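You operate a simulated robot arm through the tools that you are given. There is no shell and no other tool. Be economical: measure what you need, move in short steps, check, and stop when the job is done.

You are at the controls of a simulated robot arm. One attempt, no reset.

JOB
Press the tyre back in at the red, yellow and blue rim guards, then loosen the centre clamp knob.
Fine: The orange tyre lever comes out of the red guard first and stands in the lever rack.

It is judged by the outcome, as a careful person would: the job done as asked, and still so three seconds after it is handed in. It fails if anything else is knocked over, pushed out of place, dropped, spilled or broken.

ROBOT AND FRAMES
A 7-joint arm with a two-finger parallel gripper on a trunk, on a base that drives. Base frame: it is fixed to the floor where the robot stands at the start and does not move with it; the origin is under the middle of the robot, x ahead of it, y to its left, z up. Readings come in m, rad, newtons and seconds.
With the tool pointing down near the work surface it reaches from about 0.1 to 0.54 m from the robot's upright axis, wherever it stands. Its first joint turns from -2.897 to 2.897 rad. Places, roughly: bead breaker handle [0.3, -0.6, 0.9]; blue rim guard [0.2, -0.2, 0.7]; centre clamp knob [0.5, -0.3, 0.8]; green rim guard [0.2, -0.4, 0.7]; lever rack pocket of the orange lever [0.6, 0.2, 0.7]; red rim guard [0.5, -0.1, 0.7]; yellow rim guard [0.3, -0.1, 0.7]. Payload 3.4 kg.
The TCP is the grasp point between the finger pads, 0.03 m short of the fingertips. In the tool frame z runs along the fingers and y along their closing line. The gripper opens to 0.094 m. The fingers are 0.028 m wide and 0.01 m thick; the gripper's body (0.05 by 0.096 m) begins 0.055 m behind the TCP.
Orientation is that of the tool frame in the base frame, as a unit quaternion [x, y, z, w]. With the fingers straight down and closing along the base's y, the tool's x points along the base's -x, its y along +y and its z along -z.

CONTROLS
- The arm moves only by the tool jog_arm. Its argument "targets" is a list of rows, each an object of numbers (a shift or turn left out is 0, a gripper value left out holds the last): "dx", "dy", "dz": the shift along the tool's x, y, z in units of 20 mm (1.0 is 20 mm); "ax", "ay", "az": the turn, a rotation vector about the tool's x, y, z in units of 6 degrees (1.0 is 6 degrees); "grip": the finger opening in m, from 0 to 0.094. In form: [{"dx": .., "dy": .., "dz": .., "ax": .., "ay": .., "az": .., "grip": ..}, ...]. A call has 1 to 8 rows; each row shifts and turns the commanded pose from where the row before left it, along the tool's axes as they then stand. A call with a number of a shift or a turn outside -1 to 1 is refused whole. Each row takes 0.2 s and may step no farther than 0.05 m and 0.15 rad from the row before; otherwise, or with a gripper value out of range, the whole call is refused. A pose out of reach is approached as far as the arm can. The call stops where the force on the tool passes 90 N (or 10 N more than at its start, if that is more) or the arm is blocked; 0.2 s more then pass. Each finger travels about 0.072 m/s and halts on what it meets, pressing with about 44 N; the grip force reading is that of the motor and also rises with nothing between the fingers. The clock runs only during rows and for 0.2 s after the last one: add rows that do not move to give the fingers time. The reply holds the time, the measured pose of the TCP, the force on the tool along the base axes, the opening and the grip force, in the units named above and with some noise, with the torque about the TCP (base axes, N m) and any sound that the robot's microphone picked up.
- Cameras (640 x 400 px; columns grow to the right, rows downward): "scene" is now at [0.0077, 0.1116, 1.6065]; the picture's right is [-0.50, -0.86, 0.00], its down [-0.64, 0.37, -0.67] and it looks along [0.58, -0.34, -0.74] (base axes); focal length 275 px, centre (320, 200). "wrist" rides on the gripper at [0.076, 0.014, -0.103] in the tool frame; the picture's right is [-0.18, 0.98, 0.00], its down [-0.75, -0.14, -0.64] and it looks along [-0.63, -0.12, 0.77] (tool axes); focal length 243 px, centre (320, 200). There is no depth. A picture from a camera that has moved, and an enlarged one, comes with that camera's place and axes in the base frame and with its lens.
- get_image(camera): a new picture of that camera. It takes no simulated time.
- lift_body(by): slides the trunk up (or, below 0, down) by that many m; the arm and the scene camera ride with it, the base frame stays. It gives what a move gives, with no picture.
- roll_base(legs): drives the robot by 1 to 6 legs, each [ahead, left, turn to the left] in m, m and rad, along the robot's own axes; the way and the turn of a leg run together, so that a leg with both is an arc; at most 1.5 m and 3.142 rad a leg. The arm and the cameras ride along, it lands a little off, and it stops where it bumps. It gives what a move gives.
- turn_head(pan, tilt): turns the head with the scene camera to pan (to the left, within 2.705 rad either way) and tilt (down, from -0.506 to 1.204), counted from straight ahead of the robot. It gives what a move gives.
- zoom(camera, box): a new picture of the part [left, top, right, bottom] of that camera's present view, enlarged. It takes no simulated time.
- sign_off(): hands the job in; it is judged then, once.

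Go step by step. Nothing tells you exact positions but the pictures and the camera data: compare them with the known pose of the tool, close in by small moves and look again before you grip or let go. The budget is 120 turns and 82 pictures, counting those below and the enlarged ones. Unless the task says otherwise, let go and move clear before handing in, and close with one line.

The tools are called as a command line: name --argument value ..., lists and objects as JSON in quotes. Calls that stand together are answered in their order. jog_arm: Moves the arm, as the interface text tells. Its arguments: {"type":"object","properties":{"targets":{"type":"array","items":{"type":"object","properties":{"dx":{"type":"number"},"dy":{"type":"number"},"dz":{"type":"number"},"ax":{"type":"number"},"ay":{"type":"number"},"az":{"type":"number"},"grip":{"type":"number"}}}}},"required":["targets"]} The other tools are called the same way: lift_body (by) slides the trunk up or down; roll_base (legs) drives the base; turn_head (pan, tilt) turns the head that bears the scene camera; get_image (camera) takes a picture; zoom (camera, box) takes an enlarged picture of a part of a camera's view; sign_off () hands the job in.

At the start:

```text
time: 0.0
position: [0.4171, -0.0254, 1.2076]
tcp_rot: [0.0, 1.0, 0.0, -0.001]
contact_force: [-0.2, 0.0, -0.3]
moment: [-0.04, -0.02, 0.02]
finger_gap: 0.094
grip_force: 0.0
trunk travel left (down, up): [-0.275, 0.111]
robot x, y, heading: [-0.0021, 0.0, 0.004]
head pan, tilt: [-0.527, 0.833]
```

scene: 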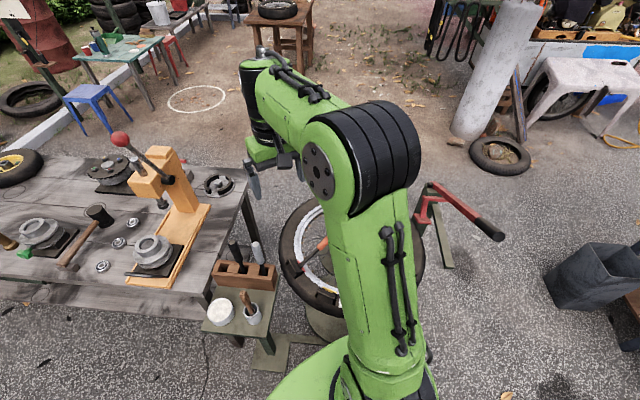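
wrist: 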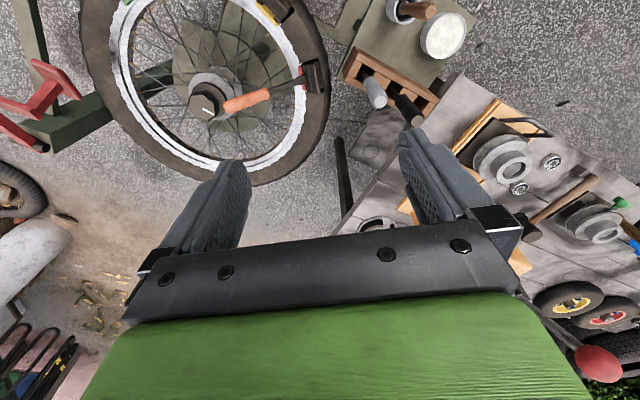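

The wrist view shows the wheel with the orange lever lying at a guard. I'll look closer at the wheel and the rack.

zoom --camera "wrist" --box '[80, 0, 340, 190]'

zoom --camera "wrist" --box '[320, 0, 480, 140]'

zoom --camera "scene" --box '[200, 180, 440, 360]'

```text
2.11 times, centred on (210, 95) of wrist
camera zoom: at [0.342, -0.0122, 1.3115], right [0.18, 0.98, 0.0], down [0.75, -0.14, 0.64], along [0.63, -0.12, -0.77], focal length 511 px, centre (552, 421)
```

zoom: 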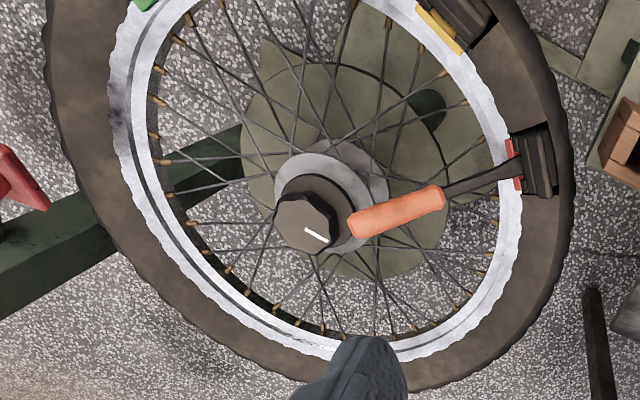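

```text
2.86 times, centred on (400, 70) of wrist
camera zoom: at [0.342, -0.0122, 1.3115], right [0.18, 0.98, 0.0], down [0.75, -0.14, 0.64], along [0.63, -0.12, -0.77], focal length 693 px, centre (91, 571)
```

zoom: 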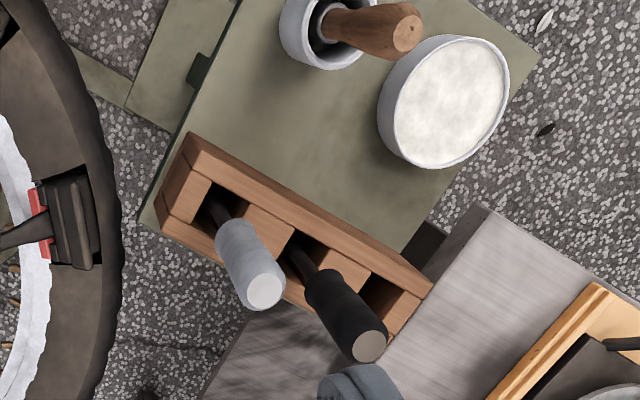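

```text
2.22 times, centred on (320, 270) of scene
camera zoom: at [0.0077, 0.1116, 1.6065], right [-0.5, -0.86, 0.0], down [-0.64, 0.37, -0.67], along [0.58, -0.34, -0.74], focal length 612 px, centre (320, 44)
```

zoom: 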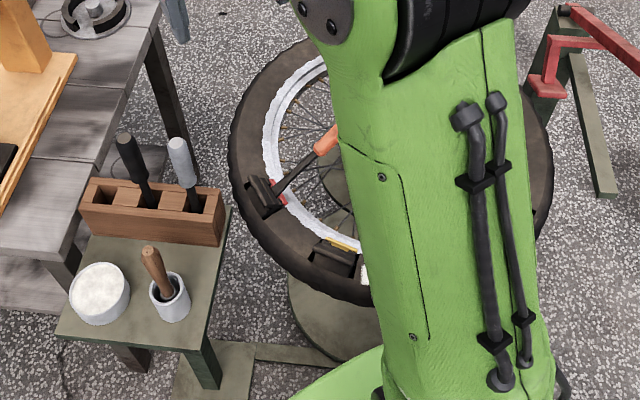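

The wheel centre is near [0.46, -0.28] and the empty rack pocket near [0.57, 0.18]. I'll swing the arm left so the scene camera sees the wheel clearly and the wrist camera sees the rack.

jog_arm --targets '[{"dy": 1, "dx": 0.5}, {"dy": 1, "dx": 0.5}, {"dy": 1, "dx": 0.5}, {"dy": 1, "dx": 0.5}, {"dy": 1, "dx": 0.5}, {"dy": 1, "dx": 0.5}, {"dy": 1, "dx": 0.5}, {"dy": 1, "dx": 0.5}]'

jog_arm --targets '[{"dy": 1}, {"dy": 1}, {"dy": 1}, {"dy": 1}, {"dy": 1}, {"dy": 1}, {"dy": 1}, {"dy": 1}]'

get_image --camera "scene"

get_image --camera "wrist"

```text
time: 1.8
position: [0.336, 0.133, 1.208]
tcp_rot: [-0.001, 1.0, 0.0, 0.001]
contact_force: [0.4, 0.3, -0.6]
moment: [-0.01, 0.0, -0.01]
finger_gap: 0.0944
grip_force: 0.0
trunk travel left (down, up): [-0.275, 0.111]
robot x, y, heading: [0.0006, 0.0023, -0.008]
head pan, tilt: [-0.527, 0.833]
```

```text
time: 3.6
position: [0.336, 0.2966, 1.2082]
tcp_rot: [0.001, 1.0, -0.001, 0.0]
contact_force: [-0.5, -0.8, -0.1]
moment: [0.0, -0.02, 0.01]
finger_gap: 0.0939
grip_force: 0.0
trunk travel left (down, up): [-0.275, 0.111]
robot x, y, heading: [0.0009, -0.0012, -0.002]
head pan, tilt: [-0.527, 0.833]
```

```text
76 pictures are left
camera scene: at [0.0078, 0.1129, 1.6064], right [-0.5, -0.86, 0.0], down [-0.64, 0.37, -0.67], along [0.58, -0.34, -0.74], focal length 275 px, centre (320, 200)
```

scene: 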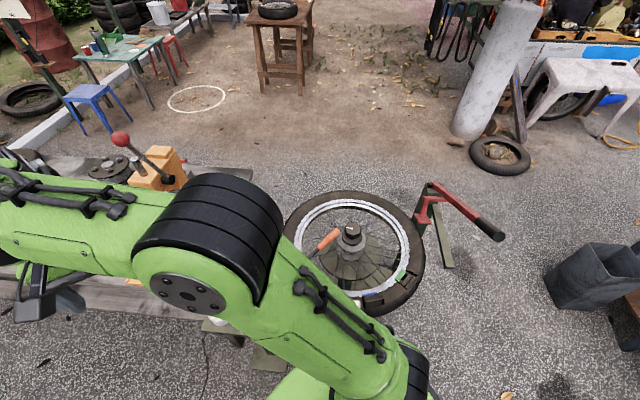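

```text
75 pictures are left
camera wrist: at [0.2598, 0.3107, 1.3104], right [0.19, 0.98, 0.0], down [0.75, -0.14, 0.64], along [0.63, -0.12, -0.77], focal length 243 px, centre (320, 200)
```

wrist: 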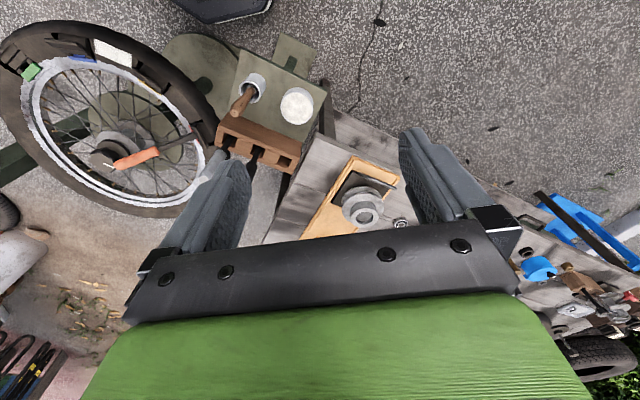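

zoom --camera "wrist" --box '[0, 10, 340, 220]'

zoom --camera "scene" --box '[270, 175, 450, 325]'

```text
1.88 times, centred on (170, 115) of wrist
camera zoom: at [0.2598, 0.3107, 1.3104], right [0.19, 0.98, 0.0], down [0.75, -0.14, 0.64], along [0.63, -0.12, -0.77], focal length 457 px, centre (602, 360)
```

zoom: 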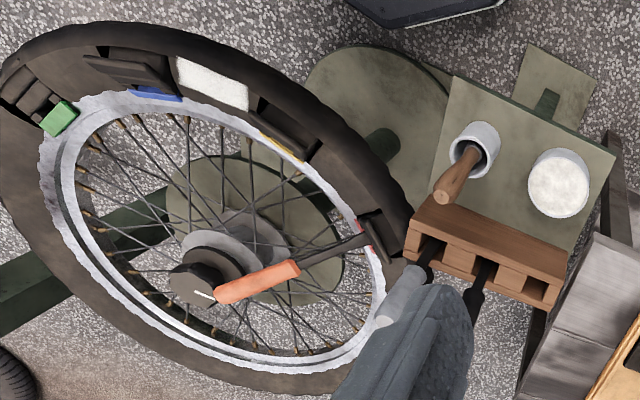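

```text
2.67 times, centred on (360, 250) of scene
camera zoom: at [0.0078, 0.1129, 1.6064], right [-0.5, -0.86, 0.0], down [-0.64, 0.37, -0.67], along [0.58, -0.34, -0.74], focal length 734 px, centre (213, 67)
```

zoom: 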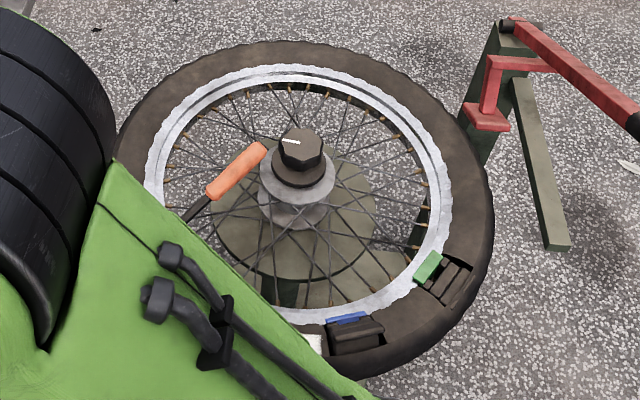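

The lever stands up from the red guard at about 52°, with its handle end near [0.47, -0.22, 0.82]. I'll bring the tool back over it and then turn the fingers to straddle the handle.

jog_arm --targets '[{"dy": -1, "dx": -0.24}, {"dy": -1, "dx": -0.24}, {"dy": -1, "dx": -0.24}, {"dy": -1, "dx": -0.24}, {"dy": -1, "dx": -0.24}, {"dy": -1, "dx": -0.24}, {"dy": -1, "dx": -0.24}, {"dy": -1, "dx": -0.24}]'

jog_arm --targets '[{"dy": -1, "dx": -0.24, "dz": 0.5}, {"dy": -1, "dx": -0.24, "dz": 0.5}, {"dy": -1, "dx": -0.24, "dz": 0.5}, {"dy": -1, "dx": -0.24, "dz": 0.5}, {"dy": -1, "dx": -0.24, "dz": 0.5}, {"dy": -1, "dx": -0.24, "dz": 0.5}, {"dy": -1, "dx": -0.24, "dz": 0.5}, {"dy": -1, "dx": -0.24, "dz": 0.5}]'

jog_arm --targets '[{"dy": -1, "dx": -0.24, "dz": 0.5}, {"dy": -1, "dx": -0.24, "dz": 0.5}, {"dy": -1, "dx": -0.24, "dz": 0.5}, {"dy": -1, "dx": -0.24, "dz": 0.5}, {"dy": -1, "dx": -0.24, "dz": 0.5}, {"dy": -1, "dx": -0.24, "dz": 0.5}, {"dy": -1, "dx": -0.24, "dz": 0.5}, {"dy": -1, "dx": -0.24, "dz": 0.5}]'

jog_arm --targets '[{"az": -1}, {"az": -1}, {"az": -1}, {"az": -1}, {"az": -1}, {"az": -1}, {"az": -1}, {"az": -1}]'

jog_arm --targets '[{"az": -1}, {"az": -1}, {"az": -1}, {"az": -1}, {"az": -1}, {"az": -0.2}]'

get_image --camera "wrist"

```text
time: 5.4
position: [0.3751, 0.1353, 1.208]
tcp_rot: [0.0, 1.0, 0.001, 0.0]
contact_force: [0.5, -0.2, 0.4]
moment: [0.01, -0.02, 0.02]
finger_gap: 0.0939
grip_force: 0.0
trunk travel left (down, up): [-0.275, 0.111]
robot x, y, heading: [-0.001, -0.0009, -0.001]
head pan, tilt: [-0.527, 0.833]
```

```text
time: 7.2
position: [0.4158, -0.0261, 1.1281]
tcp_rot: [0.0, 1.0, 0.0, 0.0]
contact_force: [0.1, 0.6, 0.4]
moment: [0.0, -0.03, -0.02]
finger_gap: 0.0941
grip_force: 0.0
trunk travel left (down, up): [-0.275, 0.111]
robot x, y, heading: [0.001, -0.0013, 0.004]
head pan, tilt: [-0.527, 0.833]
```

```text
time: 9.0
position: [0.4536, -0.1865, 1.0493]
tcp_rot: [-0.001, 1.0, 0.0, 0.0]
contact_force: [-0.1, -0.4, 0.3]
moment: [0.03, 0.03, 0.03]
finger_gap: 0.094
grip_force: 0.2
trunk travel left (down, up): [-0.275, 0.111]
robot x, y, heading: [-0.001, 0.0054, 0.002]
head pan, tilt: [-0.527, 0.833]
```

```text
time: 10.8
position: [0.4543, -0.1858, 1.0499]
tcp_rot: [-0.409, 0.913, 0.0, 0.0]
contact_force: [0.4, -0.5, 0.4]
moment: [-0.01, -0.02, -0.01]
finger_gap: 0.0938
grip_force: 0.0
trunk travel left (down, up): [-0.275, 0.111]
robot x, y, heading: [0.0008, -0.0018, 0.003]
head pan, tilt: [-0.527, 0.833]
```

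```text
time: 12.2
position: [0.453, -0.1869, 1.0493]
tcp_rot: [-0.638, 0.77, 0.0, 0.0]
contact_force: [0.0, 0.3, -0.8]
moment: [0.02, -0.02, 0.04]
finger_gap: 0.0941
grip_force: 0.0
trunk travel left (down, up): [-0.275, 0.111]
robot x, y, heading: [-0.0016, -0.0018, -0.003]
head pan, tilt: [-0.527, 0.833]
```

```text
72 pictures are left
camera wrist: at [0.4252, -0.2593, 1.1514], right [-0.93, 0.36, 0.0], down [0.28, 0.71, 0.64], along [0.23, 0.6, -0.77], focal length 243 px, centre (320, 200)
```

wrist: 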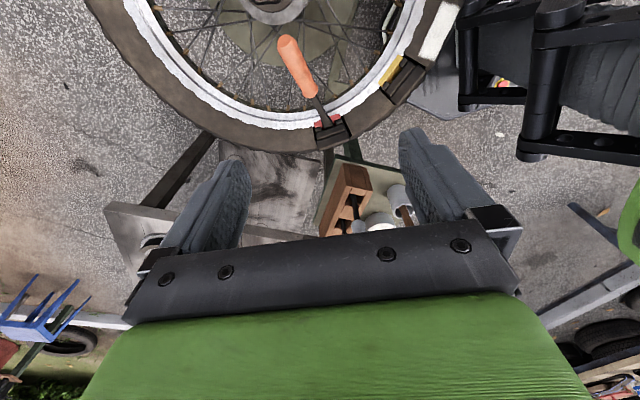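

The handle runs nearly along y. I'll align with it, come down and lean the tool along the lever.

jog_arm --targets '[{"az": -1}, {"dz": 1, "dx": 0.6, "dy": -0.2}, {"dz": 1, "dx": 0.6, "dy": -0.2}, {"dz": 1, "dx": 0.6, "dy": -0.2}, {"dz": 1, "dx": 0.6}, {"dz": 1, "dx": 0.6}]'

jog_arm --targets '[{"ay": -1}, {"ay": -1}, {"ay": -1}, {"ay": -1}]'

get_image --camera "wrist"

get_image --camera "scene"

```text
time: 13.6
position: [0.4613, -0.2494, 0.9479]
tcp_rot: [-0.677, 0.736, 0.0, 0.0]
contact_force: [0.4, 0.9, 0.3]
moment: [0.01, -0.01, 0.0]
finger_gap: 0.0941
grip_force: 0.0
trunk travel left (down, up): [-0.275, 0.111]
robot x, y, heading: [0.0003, -0.0017, 0.003]
head pan, tilt: [-0.527, 0.833]
```

```text
time: 14.6
position: [0.4594, -0.2472, 0.9492]
tcp_rot: [-0.662, 0.72, 0.142, 0.154]
contact_force: [0.1, -0.1, 0.3]
moment: [0.01, -0.02, 0.0]
finger_gap: 0.0942
grip_force: 0.0
trunk travel left (down, up): [-0.275, 0.111]
robot x, y, heading: [-0.0029, 0.0028, 0.004]
head pan, tilt: [-0.527, 0.833]
```

```text
71 pictures are left
camera wrist: at [0.4363, -0.3574, 1.0124], right [-0.97, 0.25, 0.07], down [0.18, 0.41, 0.89], along [0.19, 0.88, -0.44], focal length 243 px, centre (320, 200)
```

wrist: 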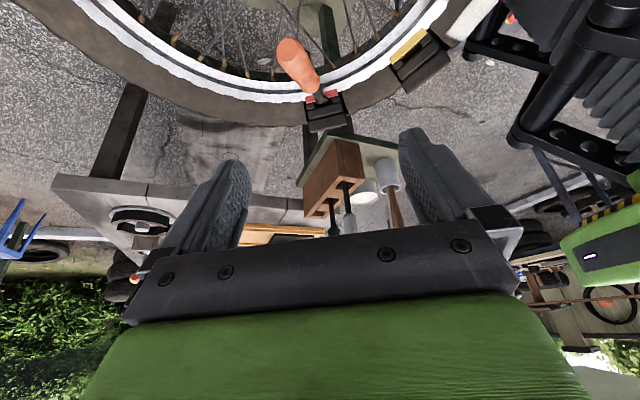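

```text
70 pictures are left
camera scene: at [0.0077, 0.1108, 1.6065], right [-0.5, -0.86, 0.0], down [-0.64, 0.37, -0.67], along [0.58, -0.34, -0.74], focal length 275 px, centre (320, 200)
```

scene: 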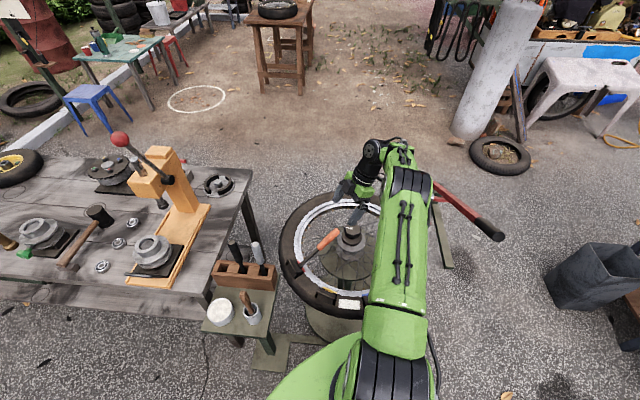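

I'll zoom on the handle to refine its position.

zoom --camera "wrist" --box '[250, 0, 410, 140]'

zoom --camera "scene" --box '[200, 170, 440, 330]'

```text
2.86 times, centred on (330, 70) of wrist
camera zoom: at [0.4363, -0.3574, 1.0124], right [-0.97, 0.25, 0.07], down [0.18, 0.41, 0.89], along [0.19, 0.88, -0.44], focal length 693 px, centre (291, 571)
```

zoom: 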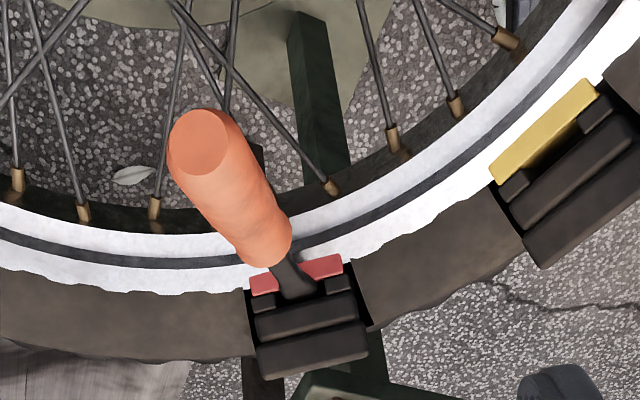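

```text
2.50 times, centred on (320, 250) of scene
camera zoom: at [0.0077, 0.1108, 1.6065], right [-0.5, -0.86, 0.0], down [-0.64, 0.37, -0.67], along [0.58, -0.34, -0.74], focal length 688 px, centre (320, 75)
```

zoom: 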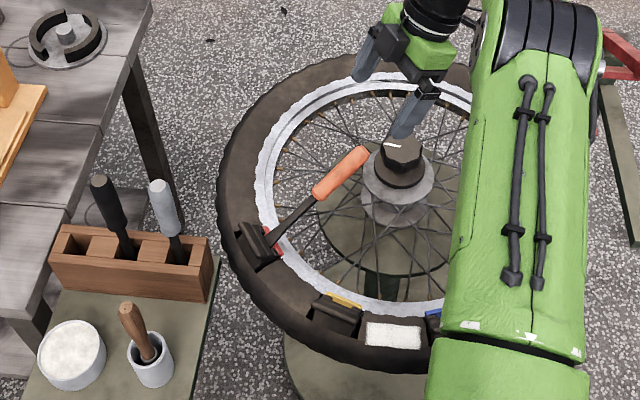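

Refined: handle end at about [0.477, -0.234, 0.803], elevation about 37°, some 20 mm thick. I'll move down along the tool axis to straddle it.

jog_arm --targets '[{"dz": 1, "dx": 0.35, "dy": -0.2}, {"dz": 1, "dx": 0.35, "dy": -0.2}, {"dz": 1, "dx": 0.35, "dy": -0.2}, {"dz": 1, "dx": 0.35, "dy": -0.15}, {"dz": 0.8}]'

get_image --camera "wrist"

zoom --camera "scene" --box '[260, 170, 440, 310]'

```text
time: 15.8
position: [0.479, -0.2331, 0.8469]
tcp_rot: [-0.662, 0.72, 0.14, 0.153]
contact_force: [0.2, 0.3, 0.5]
moment: [0.0, 0.02, 0.0]
finger_gap: 0.0939
grip_force: 0.1
trunk travel left (down, up): [-0.275, 0.111]
robot x, y, heading: [0.0008, -0.0012, 0.004]
head pan, tilt: [-0.527, 0.833]
```

```text
67 pictures are left
camera wrist: at [0.4552, -0.342, 0.9109], right [-0.97, 0.25, 0.07], down [0.18, 0.41, 0.89], along [0.19, 0.88, -0.44], focal length 243 px, centre (320, 200)
```

wrist: 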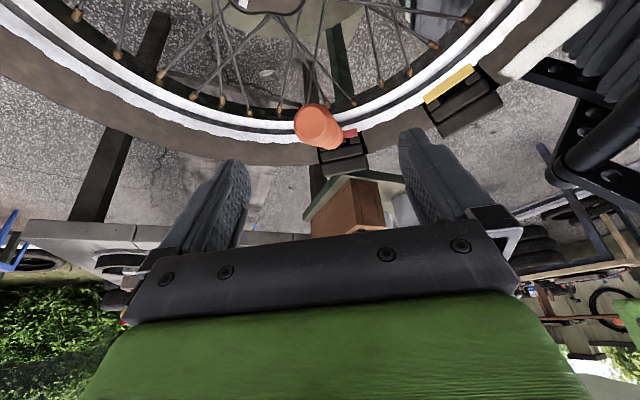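

```text
2.86 times, centred on (350, 240) of scene
camera zoom: at [0.0079, 0.1116, 1.6065], right [-0.5, -0.86, 0.0], down [-0.64, 0.37, -0.67], along [0.58, -0.34, -0.74], focal length 786 px, centre (234, 86)
```

zoom: 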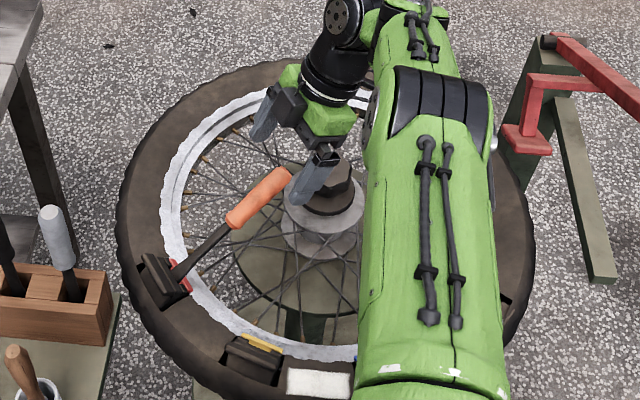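

The handle is centred between the fingers. I'll advance 70 mm and close.

jog_arm --targets '[{"dz": 0.9}, {"dz": 0.9}, {"dz": 0.9}, {"dz": 0.8}]'

get_image --camera "wrist"

zoom --camera "scene" --box '[260, 170, 440, 310]'

```text
time: 16.8
position: [0.4764, -0.2059, 0.7854]
tcp_rot: [-0.663, 0.719, 0.141, 0.153]
contact_force: [0.3, 0.0, 0.4]
moment: [-0.01, 0.0, 0.03]
finger_gap: 0.0941
grip_force: 0.1
trunk travel left (down, up): [-0.275, 0.111]
robot x, y, heading: [-0.0026, -0.0011, -0.002]
head pan, tilt: [-0.527, 0.833]
```

```text
65 pictures are left
camera wrist: at [0.4535, -0.3165, 0.8482], right [-0.97, 0.25, 0.07], down [0.18, 0.41, 0.89], along [0.19, 0.88, -0.44], focal length 243 px, centre (320, 200)
```

wrist: 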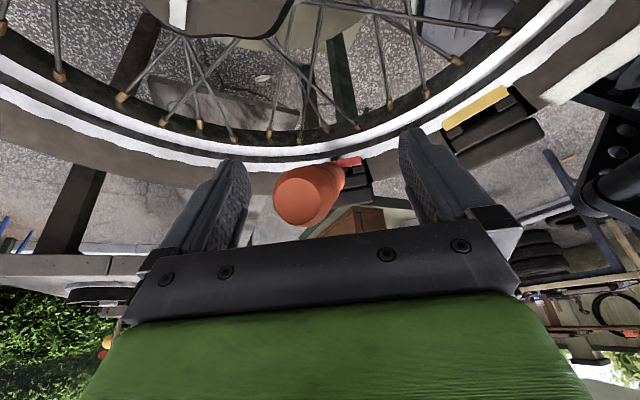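

```text
2.86 times, centred on (350, 240) of scene
camera zoom: at [0.0079, 0.1117, 1.6065], right [-0.5, -0.86, 0.0], down [-0.64, 0.37, -0.67], along [0.58, -0.34, -0.74], focal length 786 px, centre (234, 86)
```

zoom: 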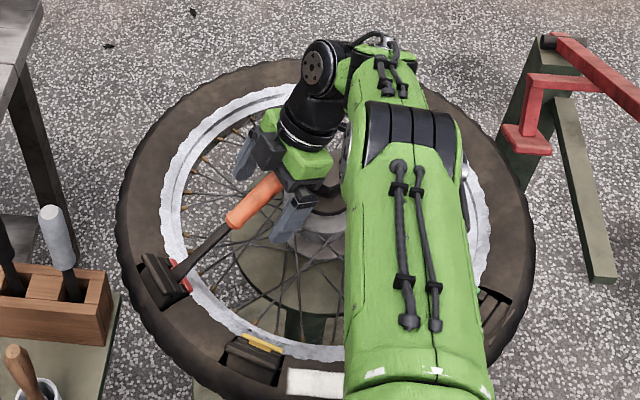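

Aligned; a small yaw trim, then close on the handle.

jog_arm --targets '[{"az": -1}, {"grip": 0.0}, {}, {}, {}]'

get_image --camera "wrist"

```text
time: 18.0
position: [0.476, -0.2072, 0.7847]
tcp_rot: [0.699, -0.684, -0.133, -0.16]
contact_force: [0.4, 0.3, 0.5]
moment: [0.11, -0.05, -0.02]
finger_gap: 0.0279
grip_force: 44.2
trunk travel left (down, up): [-0.275, 0.111]
robot x, y, heading: [0.0014, -0.0008, 0.004]
head pan, tilt: [-0.527, 0.833]
```

```text
63 pictures are left
camera wrist: at [0.4622, -0.318, 0.8479], right [-0.99, 0.16, 0.03], down [0.1, 0.43, 0.9], along [0.13, 0.89, -0.44], focal length 243 px, centre (320, 200)
```

wrist: 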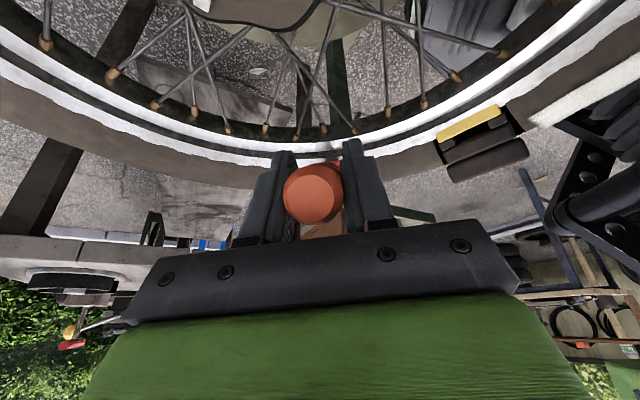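

Gripped. Pull the lever out along its own axis in small steps.

jog_arm --targets '[{"dx": 0.25, "dz": -0.43}, {"dx": 0.25, "dz": -0.43}, {"dx": 0.25, "dz": -0.43}, {"dx": 0.25, "dz": -0.43}]'

zoom --camera "scene" --box '[260, 170, 440, 310]'

```text
time: 19.0
position: [0.4759, -0.2386, 0.8085]
tcp_rot: [0.699, -0.685, -0.132, -0.159]
contact_force: [0.1, 0.5, -2.2]
moment: [-0.06, 0.0, -0.01]
finger_gap: 0.0282
grip_force: 43.9
trunk travel left (down, up): [-0.275, 0.111]
robot x, y, heading: [0.0016, -0.0018, -0.002]
head pan, tilt: [-0.527, 0.833]
```

```text
2.86 times, centred on (350, 240) of scene
camera zoom: at [0.008, 0.1111, 1.6065], right [-0.5, -0.86, 0.0], down [-0.64, 0.37, -0.67], along [0.58, -0.34, -0.74], focal length 786 px, centre (234, 86)
```

zoom: 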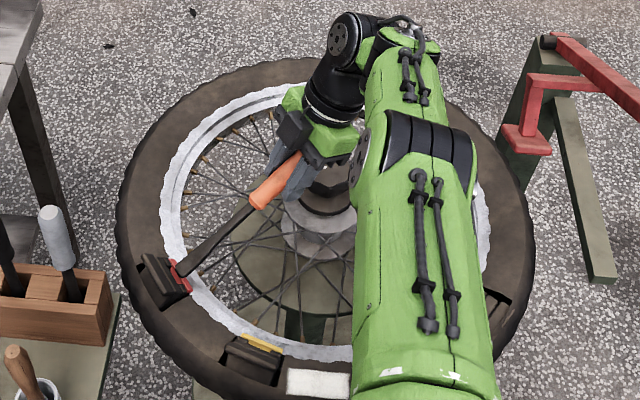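

The lever tip is out of the guard. Lift straight up.

jog_arm --targets '[{"dx": -0.2, "dz": -0.45}, {"dx": -0.41, "dz": -0.91}, {"dx": -0.41, "dz": -0.91}, {"dx": -0.41, "dz": -0.91}, {"dx": -0.41, "dz": -0.91}, {"dx": -0.41, "dz": -0.91}, {"dx": -0.41, "dz": -0.91}, {"dx": -0.41, "dz": -0.91}]'

get_image --camera "scene"

```text
time: 20.8
position: [0.4701, -0.2375, 0.9584]
tcp_rot: [0.699, -0.685, -0.133, -0.16]
contact_force: [-0.5, 0.3, -1.5]
moment: [-0.05, 0.01, 0.0]
finger_gap: 0.0284
grip_force: 44.2
trunk travel left (down, up): [-0.275, 0.111]
robot x, y, heading: [-0.0005, -0.0027, 0.003]
head pan, tilt: [-0.527, 0.833]
```

```text
61 pictures are left
camera scene: at [0.0074, 0.1117, 1.6065], right [-0.5, -0.86, 0.0], down [-0.64, 0.37, -0.67], along [0.58, -0.34, -0.74], focal length 275 px, centre (320, 200)
```

scene: 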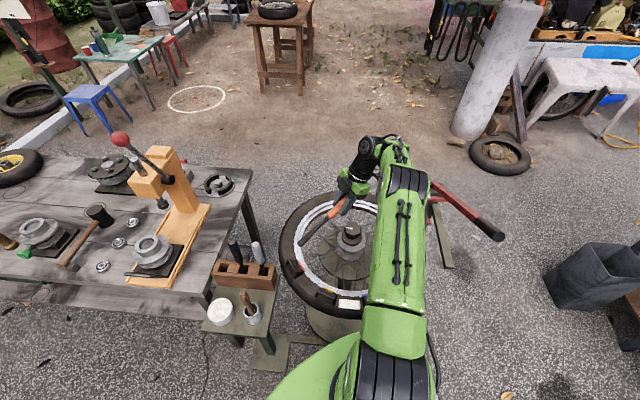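

Lever is free and held firmly. I'll look at the rack more closely before carrying it over.

zoom --camera "scene" --box '[190, 220, 300, 330]'

```text
3.64 times, centred on (245, 275) of scene
camera zoom: at [0.0074, 0.1117, 1.6065], right [-0.5, -0.86, 0.0], down [-0.64, 0.37, -0.67], along [0.58, -0.34, -0.74], focal length 1001 px, centre (593, -73)
```

zoom: 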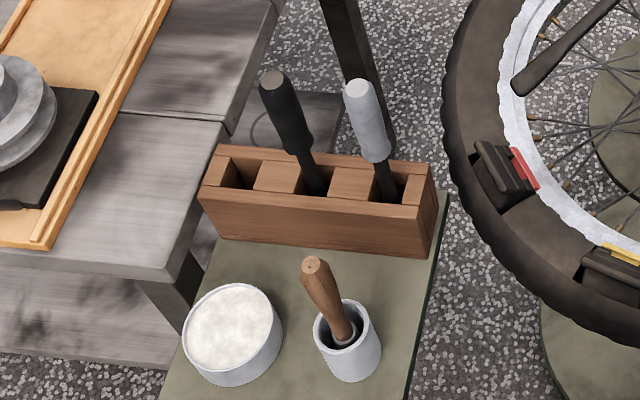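

The pocket is at about [0.562, 0.164], rack top z ≈ 0.77, row direction about (0.5, 0.865). I'll stand the lever upright, then yaw.

jog_arm --targets '[{"ay": 1}, {"ay": 1}, {"ay": 1}, {"ay": 1}, {"ay": 1}, {"ay": 1}, {"ay": 1}, {"ay": 1}]'

jog_arm --targets '[{"ay": 0.9}, {"dx": 0.49, "dz": -0.87}, {"dx": 0.49, "dz": -0.87}, {"dx": 0.49, "dz": -0.87}, {"dx": 0.49, "dz": -0.87}]'

get_image --camera "scene"

get_image --camera "wrist"

```text
time: 22.6
position: [0.4721, -0.2377, 0.958]
tcp_rot: [0.693, -0.689, 0.164, 0.133]
contact_force: [0.6, -0.1, -1.9]
moment: [-0.01, 0.0, 0.0]
finger_gap: 0.0284
grip_force: 44.3
trunk travel left (down, up): [-0.275, 0.111]
robot x, y, heading: [-0.0, 0.0005, 0.004]
head pan, tilt: [-0.527, 0.833]
```

```text
time: 23.8
position: [0.4666, -0.239, 1.0404]
tcp_rot: [0.684, -0.684, 0.195, 0.165]
contact_force: [-0.3, -0.4, -1.5]
moment: [0.0, 0.02, 0.01]
finger_gap: 0.0283
grip_force: 44.0
trunk travel left (down, up): [-0.275, 0.111]
robot x, y, heading: [-0.0017, -0.0009, -0.002]
head pan, tilt: [-0.527, 0.833]
```

```text
59 pictures are left
camera scene: at [0.0075, 0.1117, 1.6065], right [-0.5, -0.86, 0.0], down [-0.64, 0.37, -0.67], along [0.58, -0.34, -0.74], focal length 275 px, centre (320, 200)
```

scene: 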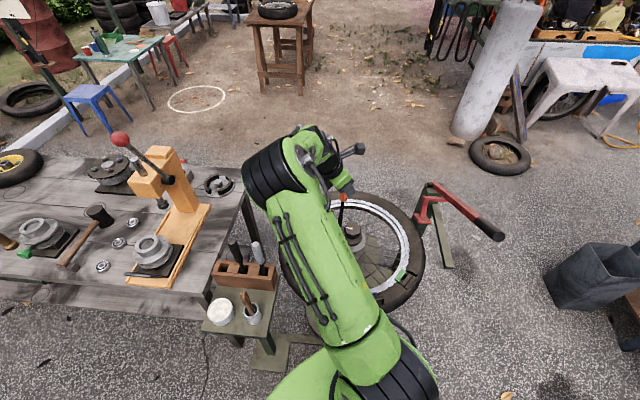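

```text
58 pictures are left
camera wrist: at [0.4479, -0.2548, 1.1664], right [-0.98, 0.15, -0.13], down [0.12, 0.97, 0.19], along [0.16, 0.17, -0.97], focal length 243 px, centre (320, 200)
```

wrist: 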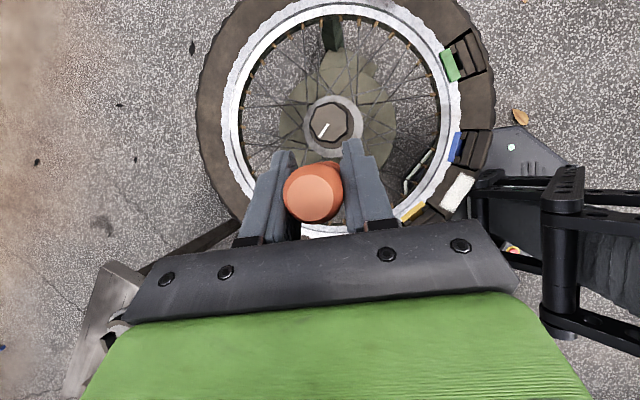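

zoom --camera "scene" --box '[280, 140, 420, 280]'

```text
2.86 times, centred on (350, 210) of scene
camera zoom: at [0.0075, 0.1117, 1.6065], right [-0.5, -0.86, 0.0], down [-0.64, 0.37, -0.67], along [0.58, -0.34, -0.74], focal length 786 px, centre (234, 171)
```

zoom: 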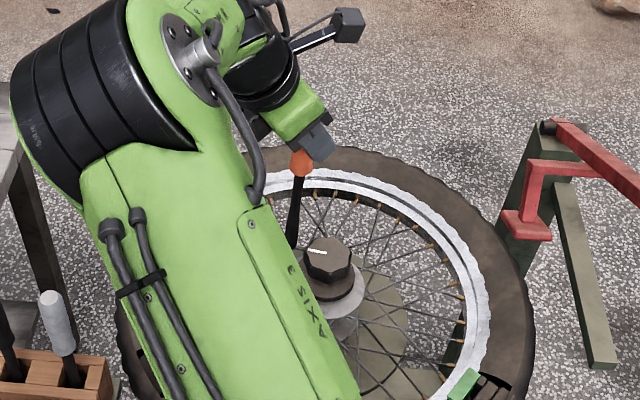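

The lever hangs vertically, tip about 0.20 m below the TCP. Now yaw about the vertical by 45°, then translate to above the pocket.

jog_arm --targets '[{"ax": 0.46, "az": -0.82}, {"ax": 0.46, "az": -0.82}, {"ax": 0.46, "az": -0.82}, {"ax": 0.46, "az": -0.82}, {"ax": 0.46, "az": -0.82}, {"ax": 0.46, "az": -0.82}, {"ax": 0.46, "az": -0.82}, {"ax": 0.46, "az": -0.82}]'

```text
time: 25.6
position: [0.4686, -0.2384, 1.038]
tcp_rot: [0.892, -0.364, 0.254, 0.088]
contact_force: [0.8, -0.9, -2.1]
moment: [0.0, 0.0, -0.04]
finger_gap: 0.0285
grip_force: 44.5
trunk travel left (down, up): [-0.275, 0.111]
robot x, y, heading: [0.0007, -0.0031, -0.006]
head pan, tilt: [-0.527, 0.833]
```

Neighbouring handles top out near z 0.93, so I'll take a detour on the robot side of the rack with the lever higher.

jog_arm --targets '[{"dx": -0.855, "dy": -0.56, "dz": -0.8}, {"dx": -0.855, "dy": -0.56, "dz": -0.8}, {"dx": -0.855, "dy": -0.56, "dz": -0.8}, {"dx": -0.855, "dy": -0.56, "dz": -0.8}, {"dx": -0.855, "dy": -0.56, "dz": -0.8}, {"dx": -0.855, "dy": -0.56, "dz": -0.8}, {"dx": -0.855, "dy": -0.56, "dz": -0.8}, {"dx": -0.855, "dy": -0.56, "dz": -0.8}]'

jog_arm --targets '[{"dx": -0.855, "dy": -0.56, "dz": -0.8}, {"dx": -0.855, "dy": -0.56, "dz": -0.8}, {"dx": -0.544, "dy": -0.93, "dz": -0.3}, {"dx": -0.544, "dy": -0.93, "dz": -0.3}, {"dx": -0.544, "dy": -0.93, "dz": -0.3}, {"dx": -0.544, "dy": -0.93, "dz": -0.3}, {"dx": -0.544, "dy": -0.93, "dz": -0.3}, {"dx": -0.544, "dy": -0.93, "dz": -0.3}]'

jog_arm --targets '[{"dx": -0.544, "dy": -0.93, "dz": -0.3}, {"dx": -0.544, "dy": -0.93, "dz": -0.3}, {"dx": -0.544, "dy": -0.93, "dz": -0.3}, {"dx": -0.544, "dy": -0.93, "dz": -0.3}]'

get_image --camera "scene"

get_image --camera "wrist"

```text
time: 27.4
position: [0.3989, -0.0474, 1.0784]
tcp_rot: [0.891, -0.365, 0.254, 0.089]
contact_force: [0.1, 1.0, -1.1]
moment: [0.01, 0.01, 0.0]
finger_gap: 0.0282
grip_force: 44.5
trunk travel left (down, up): [-0.275, 0.111]
robot x, y, heading: [-0.0015, -0.0032, -0.001]
head pan, tilt: [-0.527, 0.833]
```

```text
time: 29.2
position: [0.4064, 0.1335, 1.0913]
tcp_rot: [0.891, -0.365, 0.255, 0.089]
contact_force: [0.3, 0.3, -2.5]
moment: [0.0, 0.0, 0.01]
finger_gap: 0.0282
grip_force: 44.1
trunk travel left (down, up): [-0.275, 0.111]
robot x, y, heading: [-0.0035, -0.0045, -0.0]
head pan, tilt: [-0.527, 0.833]
```

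```text
time: 30.2
position: [0.4216, 0.2212, 1.0881]
tcp_rot: [0.891, -0.365, 0.255, 0.089]
contact_force: [0.2, 0.5, -1.2]
moment: [-0.05, 0.03, 0.0]
finger_gap: 0.0283
grip_force: 44.0
trunk travel left (down, up): [-0.275, 0.111]
robot x, y, heading: [-0.0022, -0.0009, 0.001]
head pan, tilt: [-0.527, 0.833]
```

```text
56 pictures are left
camera scene: at [0.008, 0.1127, 1.6064], right [-0.5, -0.86, 0.0], down [-0.64, 0.37, -0.67], along [0.58, -0.34, -0.74], focal length 275 px, centre (320, 200)
```

scene: 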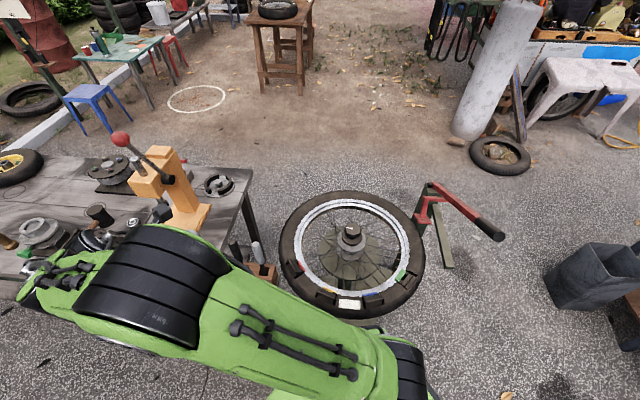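

```text
55 pictures are left
camera wrist: at [0.4191, 0.2003, 1.216], right [-0.8, -0.59, -0.12], down [-0.61, 0.78, 0.16], along [0.0, 0.2, -0.98], focal length 243 px, centre (320, 200)
```

wrist: 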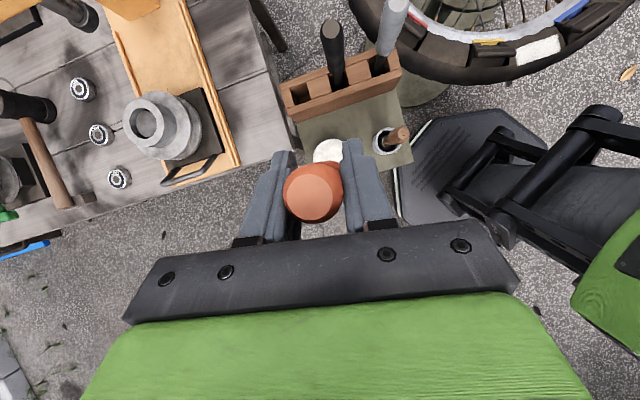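

The wrist view confirms the pocket at [0.562, 0.160]. Move above it.

jog_arm --targets '[{"dx": 0.857, "dy": -0.396, "dz": 0.531}, {"dx": 0.857, "dy": -0.396, "dz": 0.531}, {"dx": 0.857, "dy": -0.396, "dz": 0.531}, {"dx": 0.857, "dy": -0.396, "dz": 0.531}, {"dx": 0.857, "dy": -0.396, "dz": 0.531}, {"dx": 0.857, "dy": -0.396, "dz": 0.531}, {"dx": 0.857, "dy": -0.396, "dz": 0.531}]'

get_image --camera "wrist"

get_image --camera "scene"

```text
time: 31.8
position: [0.5626, 0.1619, 1.0872]
tcp_rot: [0.892, -0.365, 0.253, 0.089]
contact_force: [-0.1, -0.8, -2.1]
moment: [0.01, 0.03, 0.04]
finger_gap: 0.0285
grip_force: 44.0
trunk travel left (down, up): [-0.275, 0.111]
robot x, y, heading: [-0.001, -0.0, 0.002]
head pan, tilt: [-0.527, 0.833]
```

```text
54 pictures are left
camera wrist: at [0.559, 0.1408, 1.2152], right [-0.8, -0.59, -0.12], down [-0.61, 0.78, 0.16], along [0.0, 0.2, -0.98], focal length 243 px, centre (320, 200)
```

wrist: 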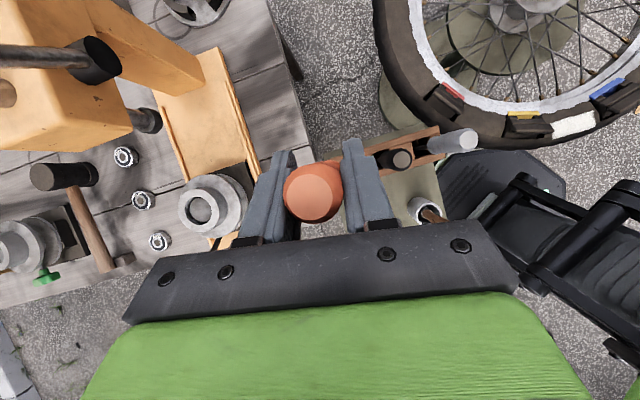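

```text
53 pictures are left
camera scene: at [0.009, 0.1114, 1.6065], right [-0.5, -0.86, 0.0], down [-0.64, 0.37, -0.67], along [0.58, -0.34, -0.74], focal length 275 px, centre (320, 200)
```

scene: 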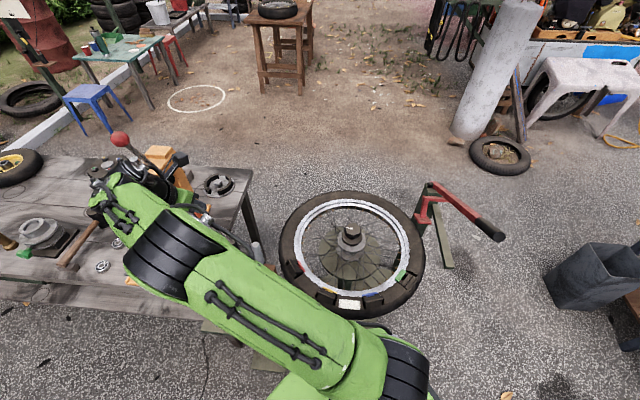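

Above the pocket. I'll zoom to check how vertical the lever is in the wrist view.

zoom --camera "wrist" --box '[260, 120, 420, 260]'

zoom --camera "scene" --box '[80, 140, 280, 300]'

```text
2.86 times, centred on (340, 190) of wrist
camera zoom: at [0.559, 0.1408, 1.2152], right [-0.8, -0.59, -0.12], down [-0.61, 0.78, 0.16], along [0.0, 0.2, -0.98], focal length 693 px, centre (263, 229)
```

zoom: 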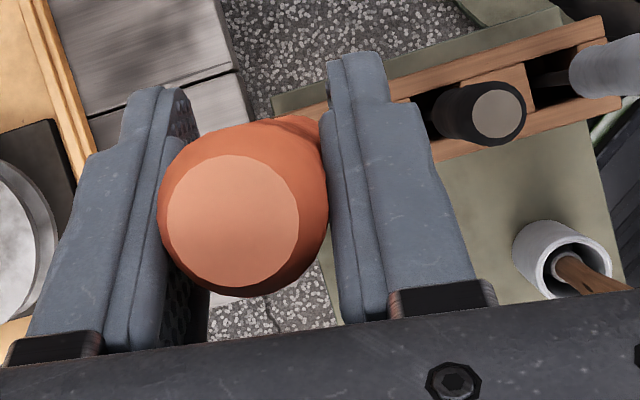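

```text
2.50 times, centred on (180, 220) of scene
camera zoom: at [0.009, 0.1114, 1.6065], right [-0.5, -0.86, 0.0], down [-0.64, 0.37, -0.67], along [0.58, -0.34, -0.74], focal length 688 px, centre (670, 150)
```

zoom: 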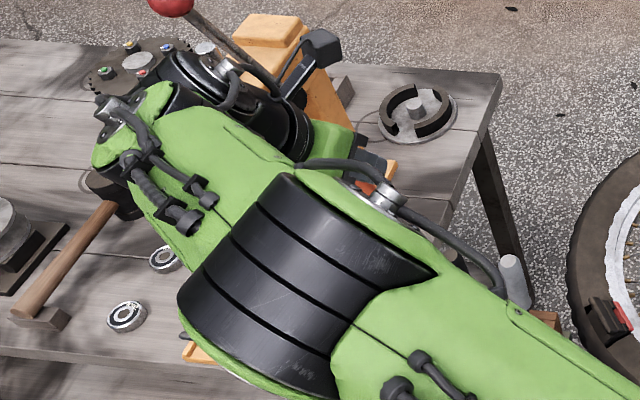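

I can't see the tip directly, so I'll descend to just above the rack and then feel my way in with small steps.

jog_arm --targets '[{"dx": -0.517, "dy": 0.028, "dz": 0.856}, {"dx": -0.517, "dy": 0.028, "dz": 0.856}, {"dx": -0.517, "dy": 0.028, "dz": 0.856}, {"dx": -0.517, "dy": 0.028, "dz": 0.856}]'

get_image --camera "wrist"

zoom --camera "scene" --box '[80, 140, 300, 320]'

```text
time: 32.8
position: [0.5611, 0.1626, 1.008]
tcp_rot: [0.891, -0.365, 0.254, 0.089]
contact_force: [0.6, -0.2, -2.3]
moment: [-0.01, 0.0, 0.0]
finger_gap: 0.0281
grip_force: 43.9
trunk travel left (down, up): [-0.275, 0.111]
robot x, y, heading: [0.0017, -0.0, 0.004]
head pan, tilt: [-0.527, 0.833]
```

```text
50 pictures are left
camera wrist: at [0.5583, 0.1413, 1.1354], right [-0.8, -0.59, -0.12], down [-0.61, 0.78, 0.16], along [0.0, 0.2, -0.98], focal length 243 px, centre (320, 200)
```

wrist: 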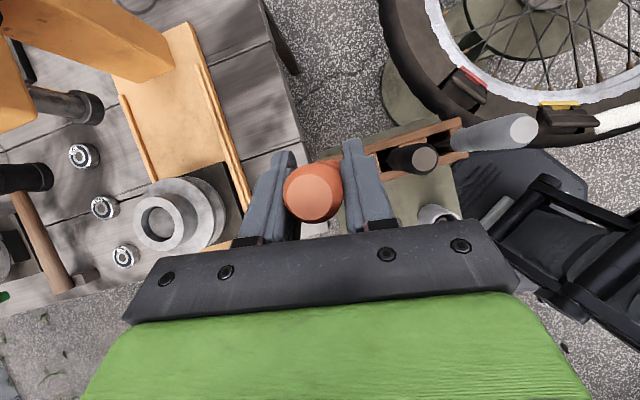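

```text
2.22 times, centred on (190, 230) of scene
camera zoom: at [0.0083, 0.1121, 1.6064], right [-0.5, -0.86, 0.0], down [-0.64, 0.37, -0.67], along [0.58, -0.34, -0.74], focal length 612 px, centre (609, 133)
```

zoom: 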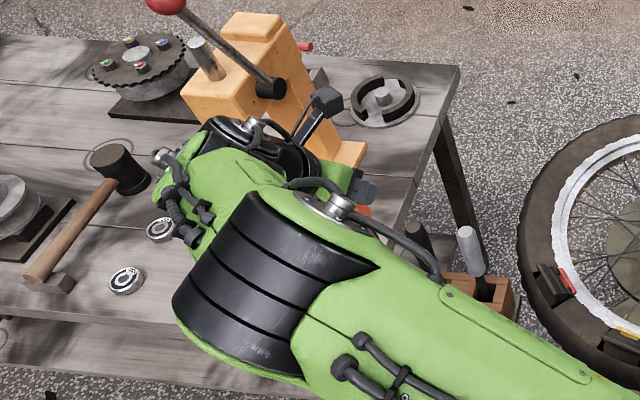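

jog_arm --targets '[{"dx": -0.26, "dz": 0.43}, {"dx": -0.26, "dz": 0.43}, {"dx": -0.26, "dz": 0.43}, {"dx": -0.13, "dz": 0.215}, {"dx": -0.13, "dz": 0.215}]'

```text
time: 34.0
position: [0.5622, 0.165, 0.9698]
tcp_rot: [0.891, -0.365, 0.255, 0.09]
contact_force: [0.0, -0.4, -1.3]
moment: [0.02, -0.01, -0.01]
finger_gap: 0.0282
grip_force: 44.1
trunk travel left (down, up): [-0.275, 0.111]
robot x, y, heading: [0.0037, 0.0017, -0.004]
head pan, tilt: [-0.527, 0.833]
```

jog_arm --targets '[{"dx": -0.13, "dz": 0.215}, {"dx": -0.13, "dz": 0.215}, {"dx": -0.13, "dz": 0.215}, {"dx": -0.13, "dz": 0.215}]'

get_image --camera "wrist"

```text
time: 35.0
position: [0.5606, 0.1647, 0.9509]
tcp_rot: [0.891, -0.365, 0.255, 0.089]
contact_force: [0.8, -0.5, -2.3]
moment: [0.02, 0.01, -0.02]
finger_gap: 0.0282
grip_force: 43.9
trunk travel left (down, up): [-0.275, 0.111]
robot x, y, heading: [0.0003, -0.0011, -0.0]
head pan, tilt: [-0.527, 0.833]
```

```text
48 pictures are left
camera wrist: at [0.5579, 0.1431, 1.0766], right [-0.8, -0.59, -0.12], down [-0.61, 0.78, 0.16], along [0.0, 0.2, -0.98], focal length 243 px, centre (320, 200)
```

wrist: 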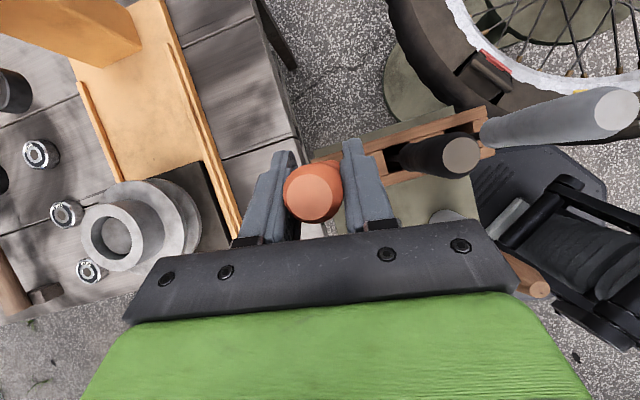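

jog_arm --targets '[{"dx": -0.13, "dz": 0.215}, {"dx": -0.13, "dz": 0.215}, {"dx": -0.13, "dz": 0.215}, {"dx": -0.13, "dz": 0.215}, {"dx": -0.13, "dz": 0.215}]'

zoom --camera "wrist" --box '[240, 80, 520, 300]'

```text
time: 36.2
position: [0.5621, 0.1644, 0.9246]
tcp_rot: [0.891, -0.365, 0.254, 0.089]
contact_force: [0.3, -0.4, -1.9]
moment: [0.02, 0.0, -0.01]
finger_gap: 0.0283
grip_force: 44.1
trunk travel left (down, up): [-0.275, 0.111]
robot x, y, heading: [0.0015, 0.001, 0.003]
head pan, tilt: [-0.527, 0.833]
```

```text
1.82 times, centred on (380, 190) of wrist
camera zoom: at [0.5586, 0.1431, 1.0509], right [-0.8, -0.59, -0.12], down [-0.61, 0.78, 0.16], along [0.0, 0.2, -0.98], focal length 441 px, centre (211, 218)
```

zoom: 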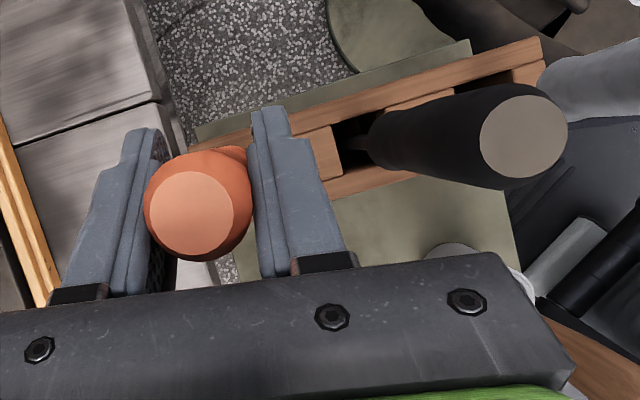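

jog_arm --targets '[{"dx": -0.13, "dz": 0.215}, {"dx": -0.13, "dz": 0.215}, {"dx": -0.13, "dz": 0.215}, {"dx": -0.13, "dz": 0.215}, {"dx": -0.07, "dz": 0.11}]'

get_image --camera "wrist"

get_image --camera "scene"

```text
time: 37.4
position: [0.5633, 0.1619, 0.9078]
tcp_rot: [0.889, -0.367, 0.26, 0.087]
contact_force: [-2.0, -1.6, 33.5]
moment: [-0.25, 0.34, 0.11]
finger_gap: 0.0281
grip_force: 44.1
trunk travel left (down, up): [-0.275, 0.111]
robot x, y, heading: [-0.0005, 0.0002, -0.001]
head pan, tilt: [-0.527, 0.833]
```

```text
46 pictures are left
camera wrist: at [0.5577, 0.1414, 1.0341], right [-0.8, -0.59, -0.13], down [-0.61, 0.78, 0.16], along [0.01, 0.2, -0.98], focal length 243 px, centre (320, 200)
```

wrist: 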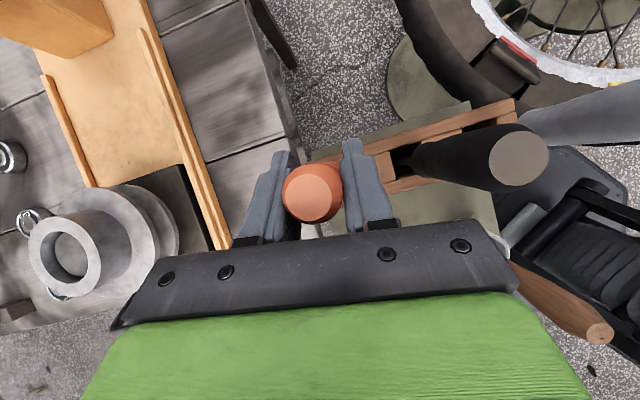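

```text
45 pictures are left
camera scene: at [0.0031, 0.1102, 1.6069], right [-0.5, -0.86, 0.0], down [-0.64, 0.37, -0.67], along [0.58, -0.34, -0.74], focal length 275 px, centre (320, 200)
```

scene: 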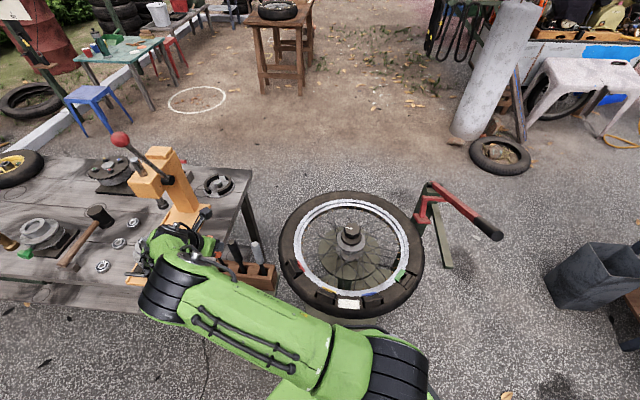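

Contact at a depth that matches the pocket bottom. I'll check visually that it's inside the pocket.

zoom --camera "scene" --box '[180, 210, 300, 310]'

zoom --camera "wrist" --box '[270, 90, 430, 250]'

```text
4.00 times, centred on (240, 260) of scene
camera zoom: at [0.0031, 0.1102, 1.6069], right [-0.5, -0.86, 0.0], down [-0.64, 0.37, -0.67], along [0.58, -0.34, -0.74], focal length 1101 px, centre (640, -40)
```

zoom: 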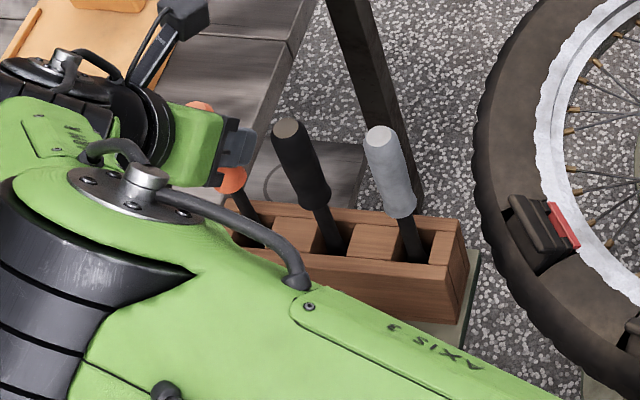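

```text
2.50 times, centred on (350, 170) of wrist
camera zoom: at [0.5577, 0.1414, 1.0341], right [-0.8, -0.59, -0.13], down [-0.61, 0.78, 0.16], along [0.01, 0.2, -0.98], focal length 606 px, centre (245, 275)
```

zoom: 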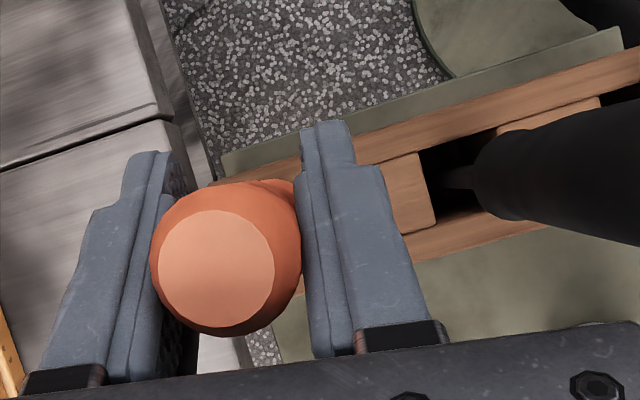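

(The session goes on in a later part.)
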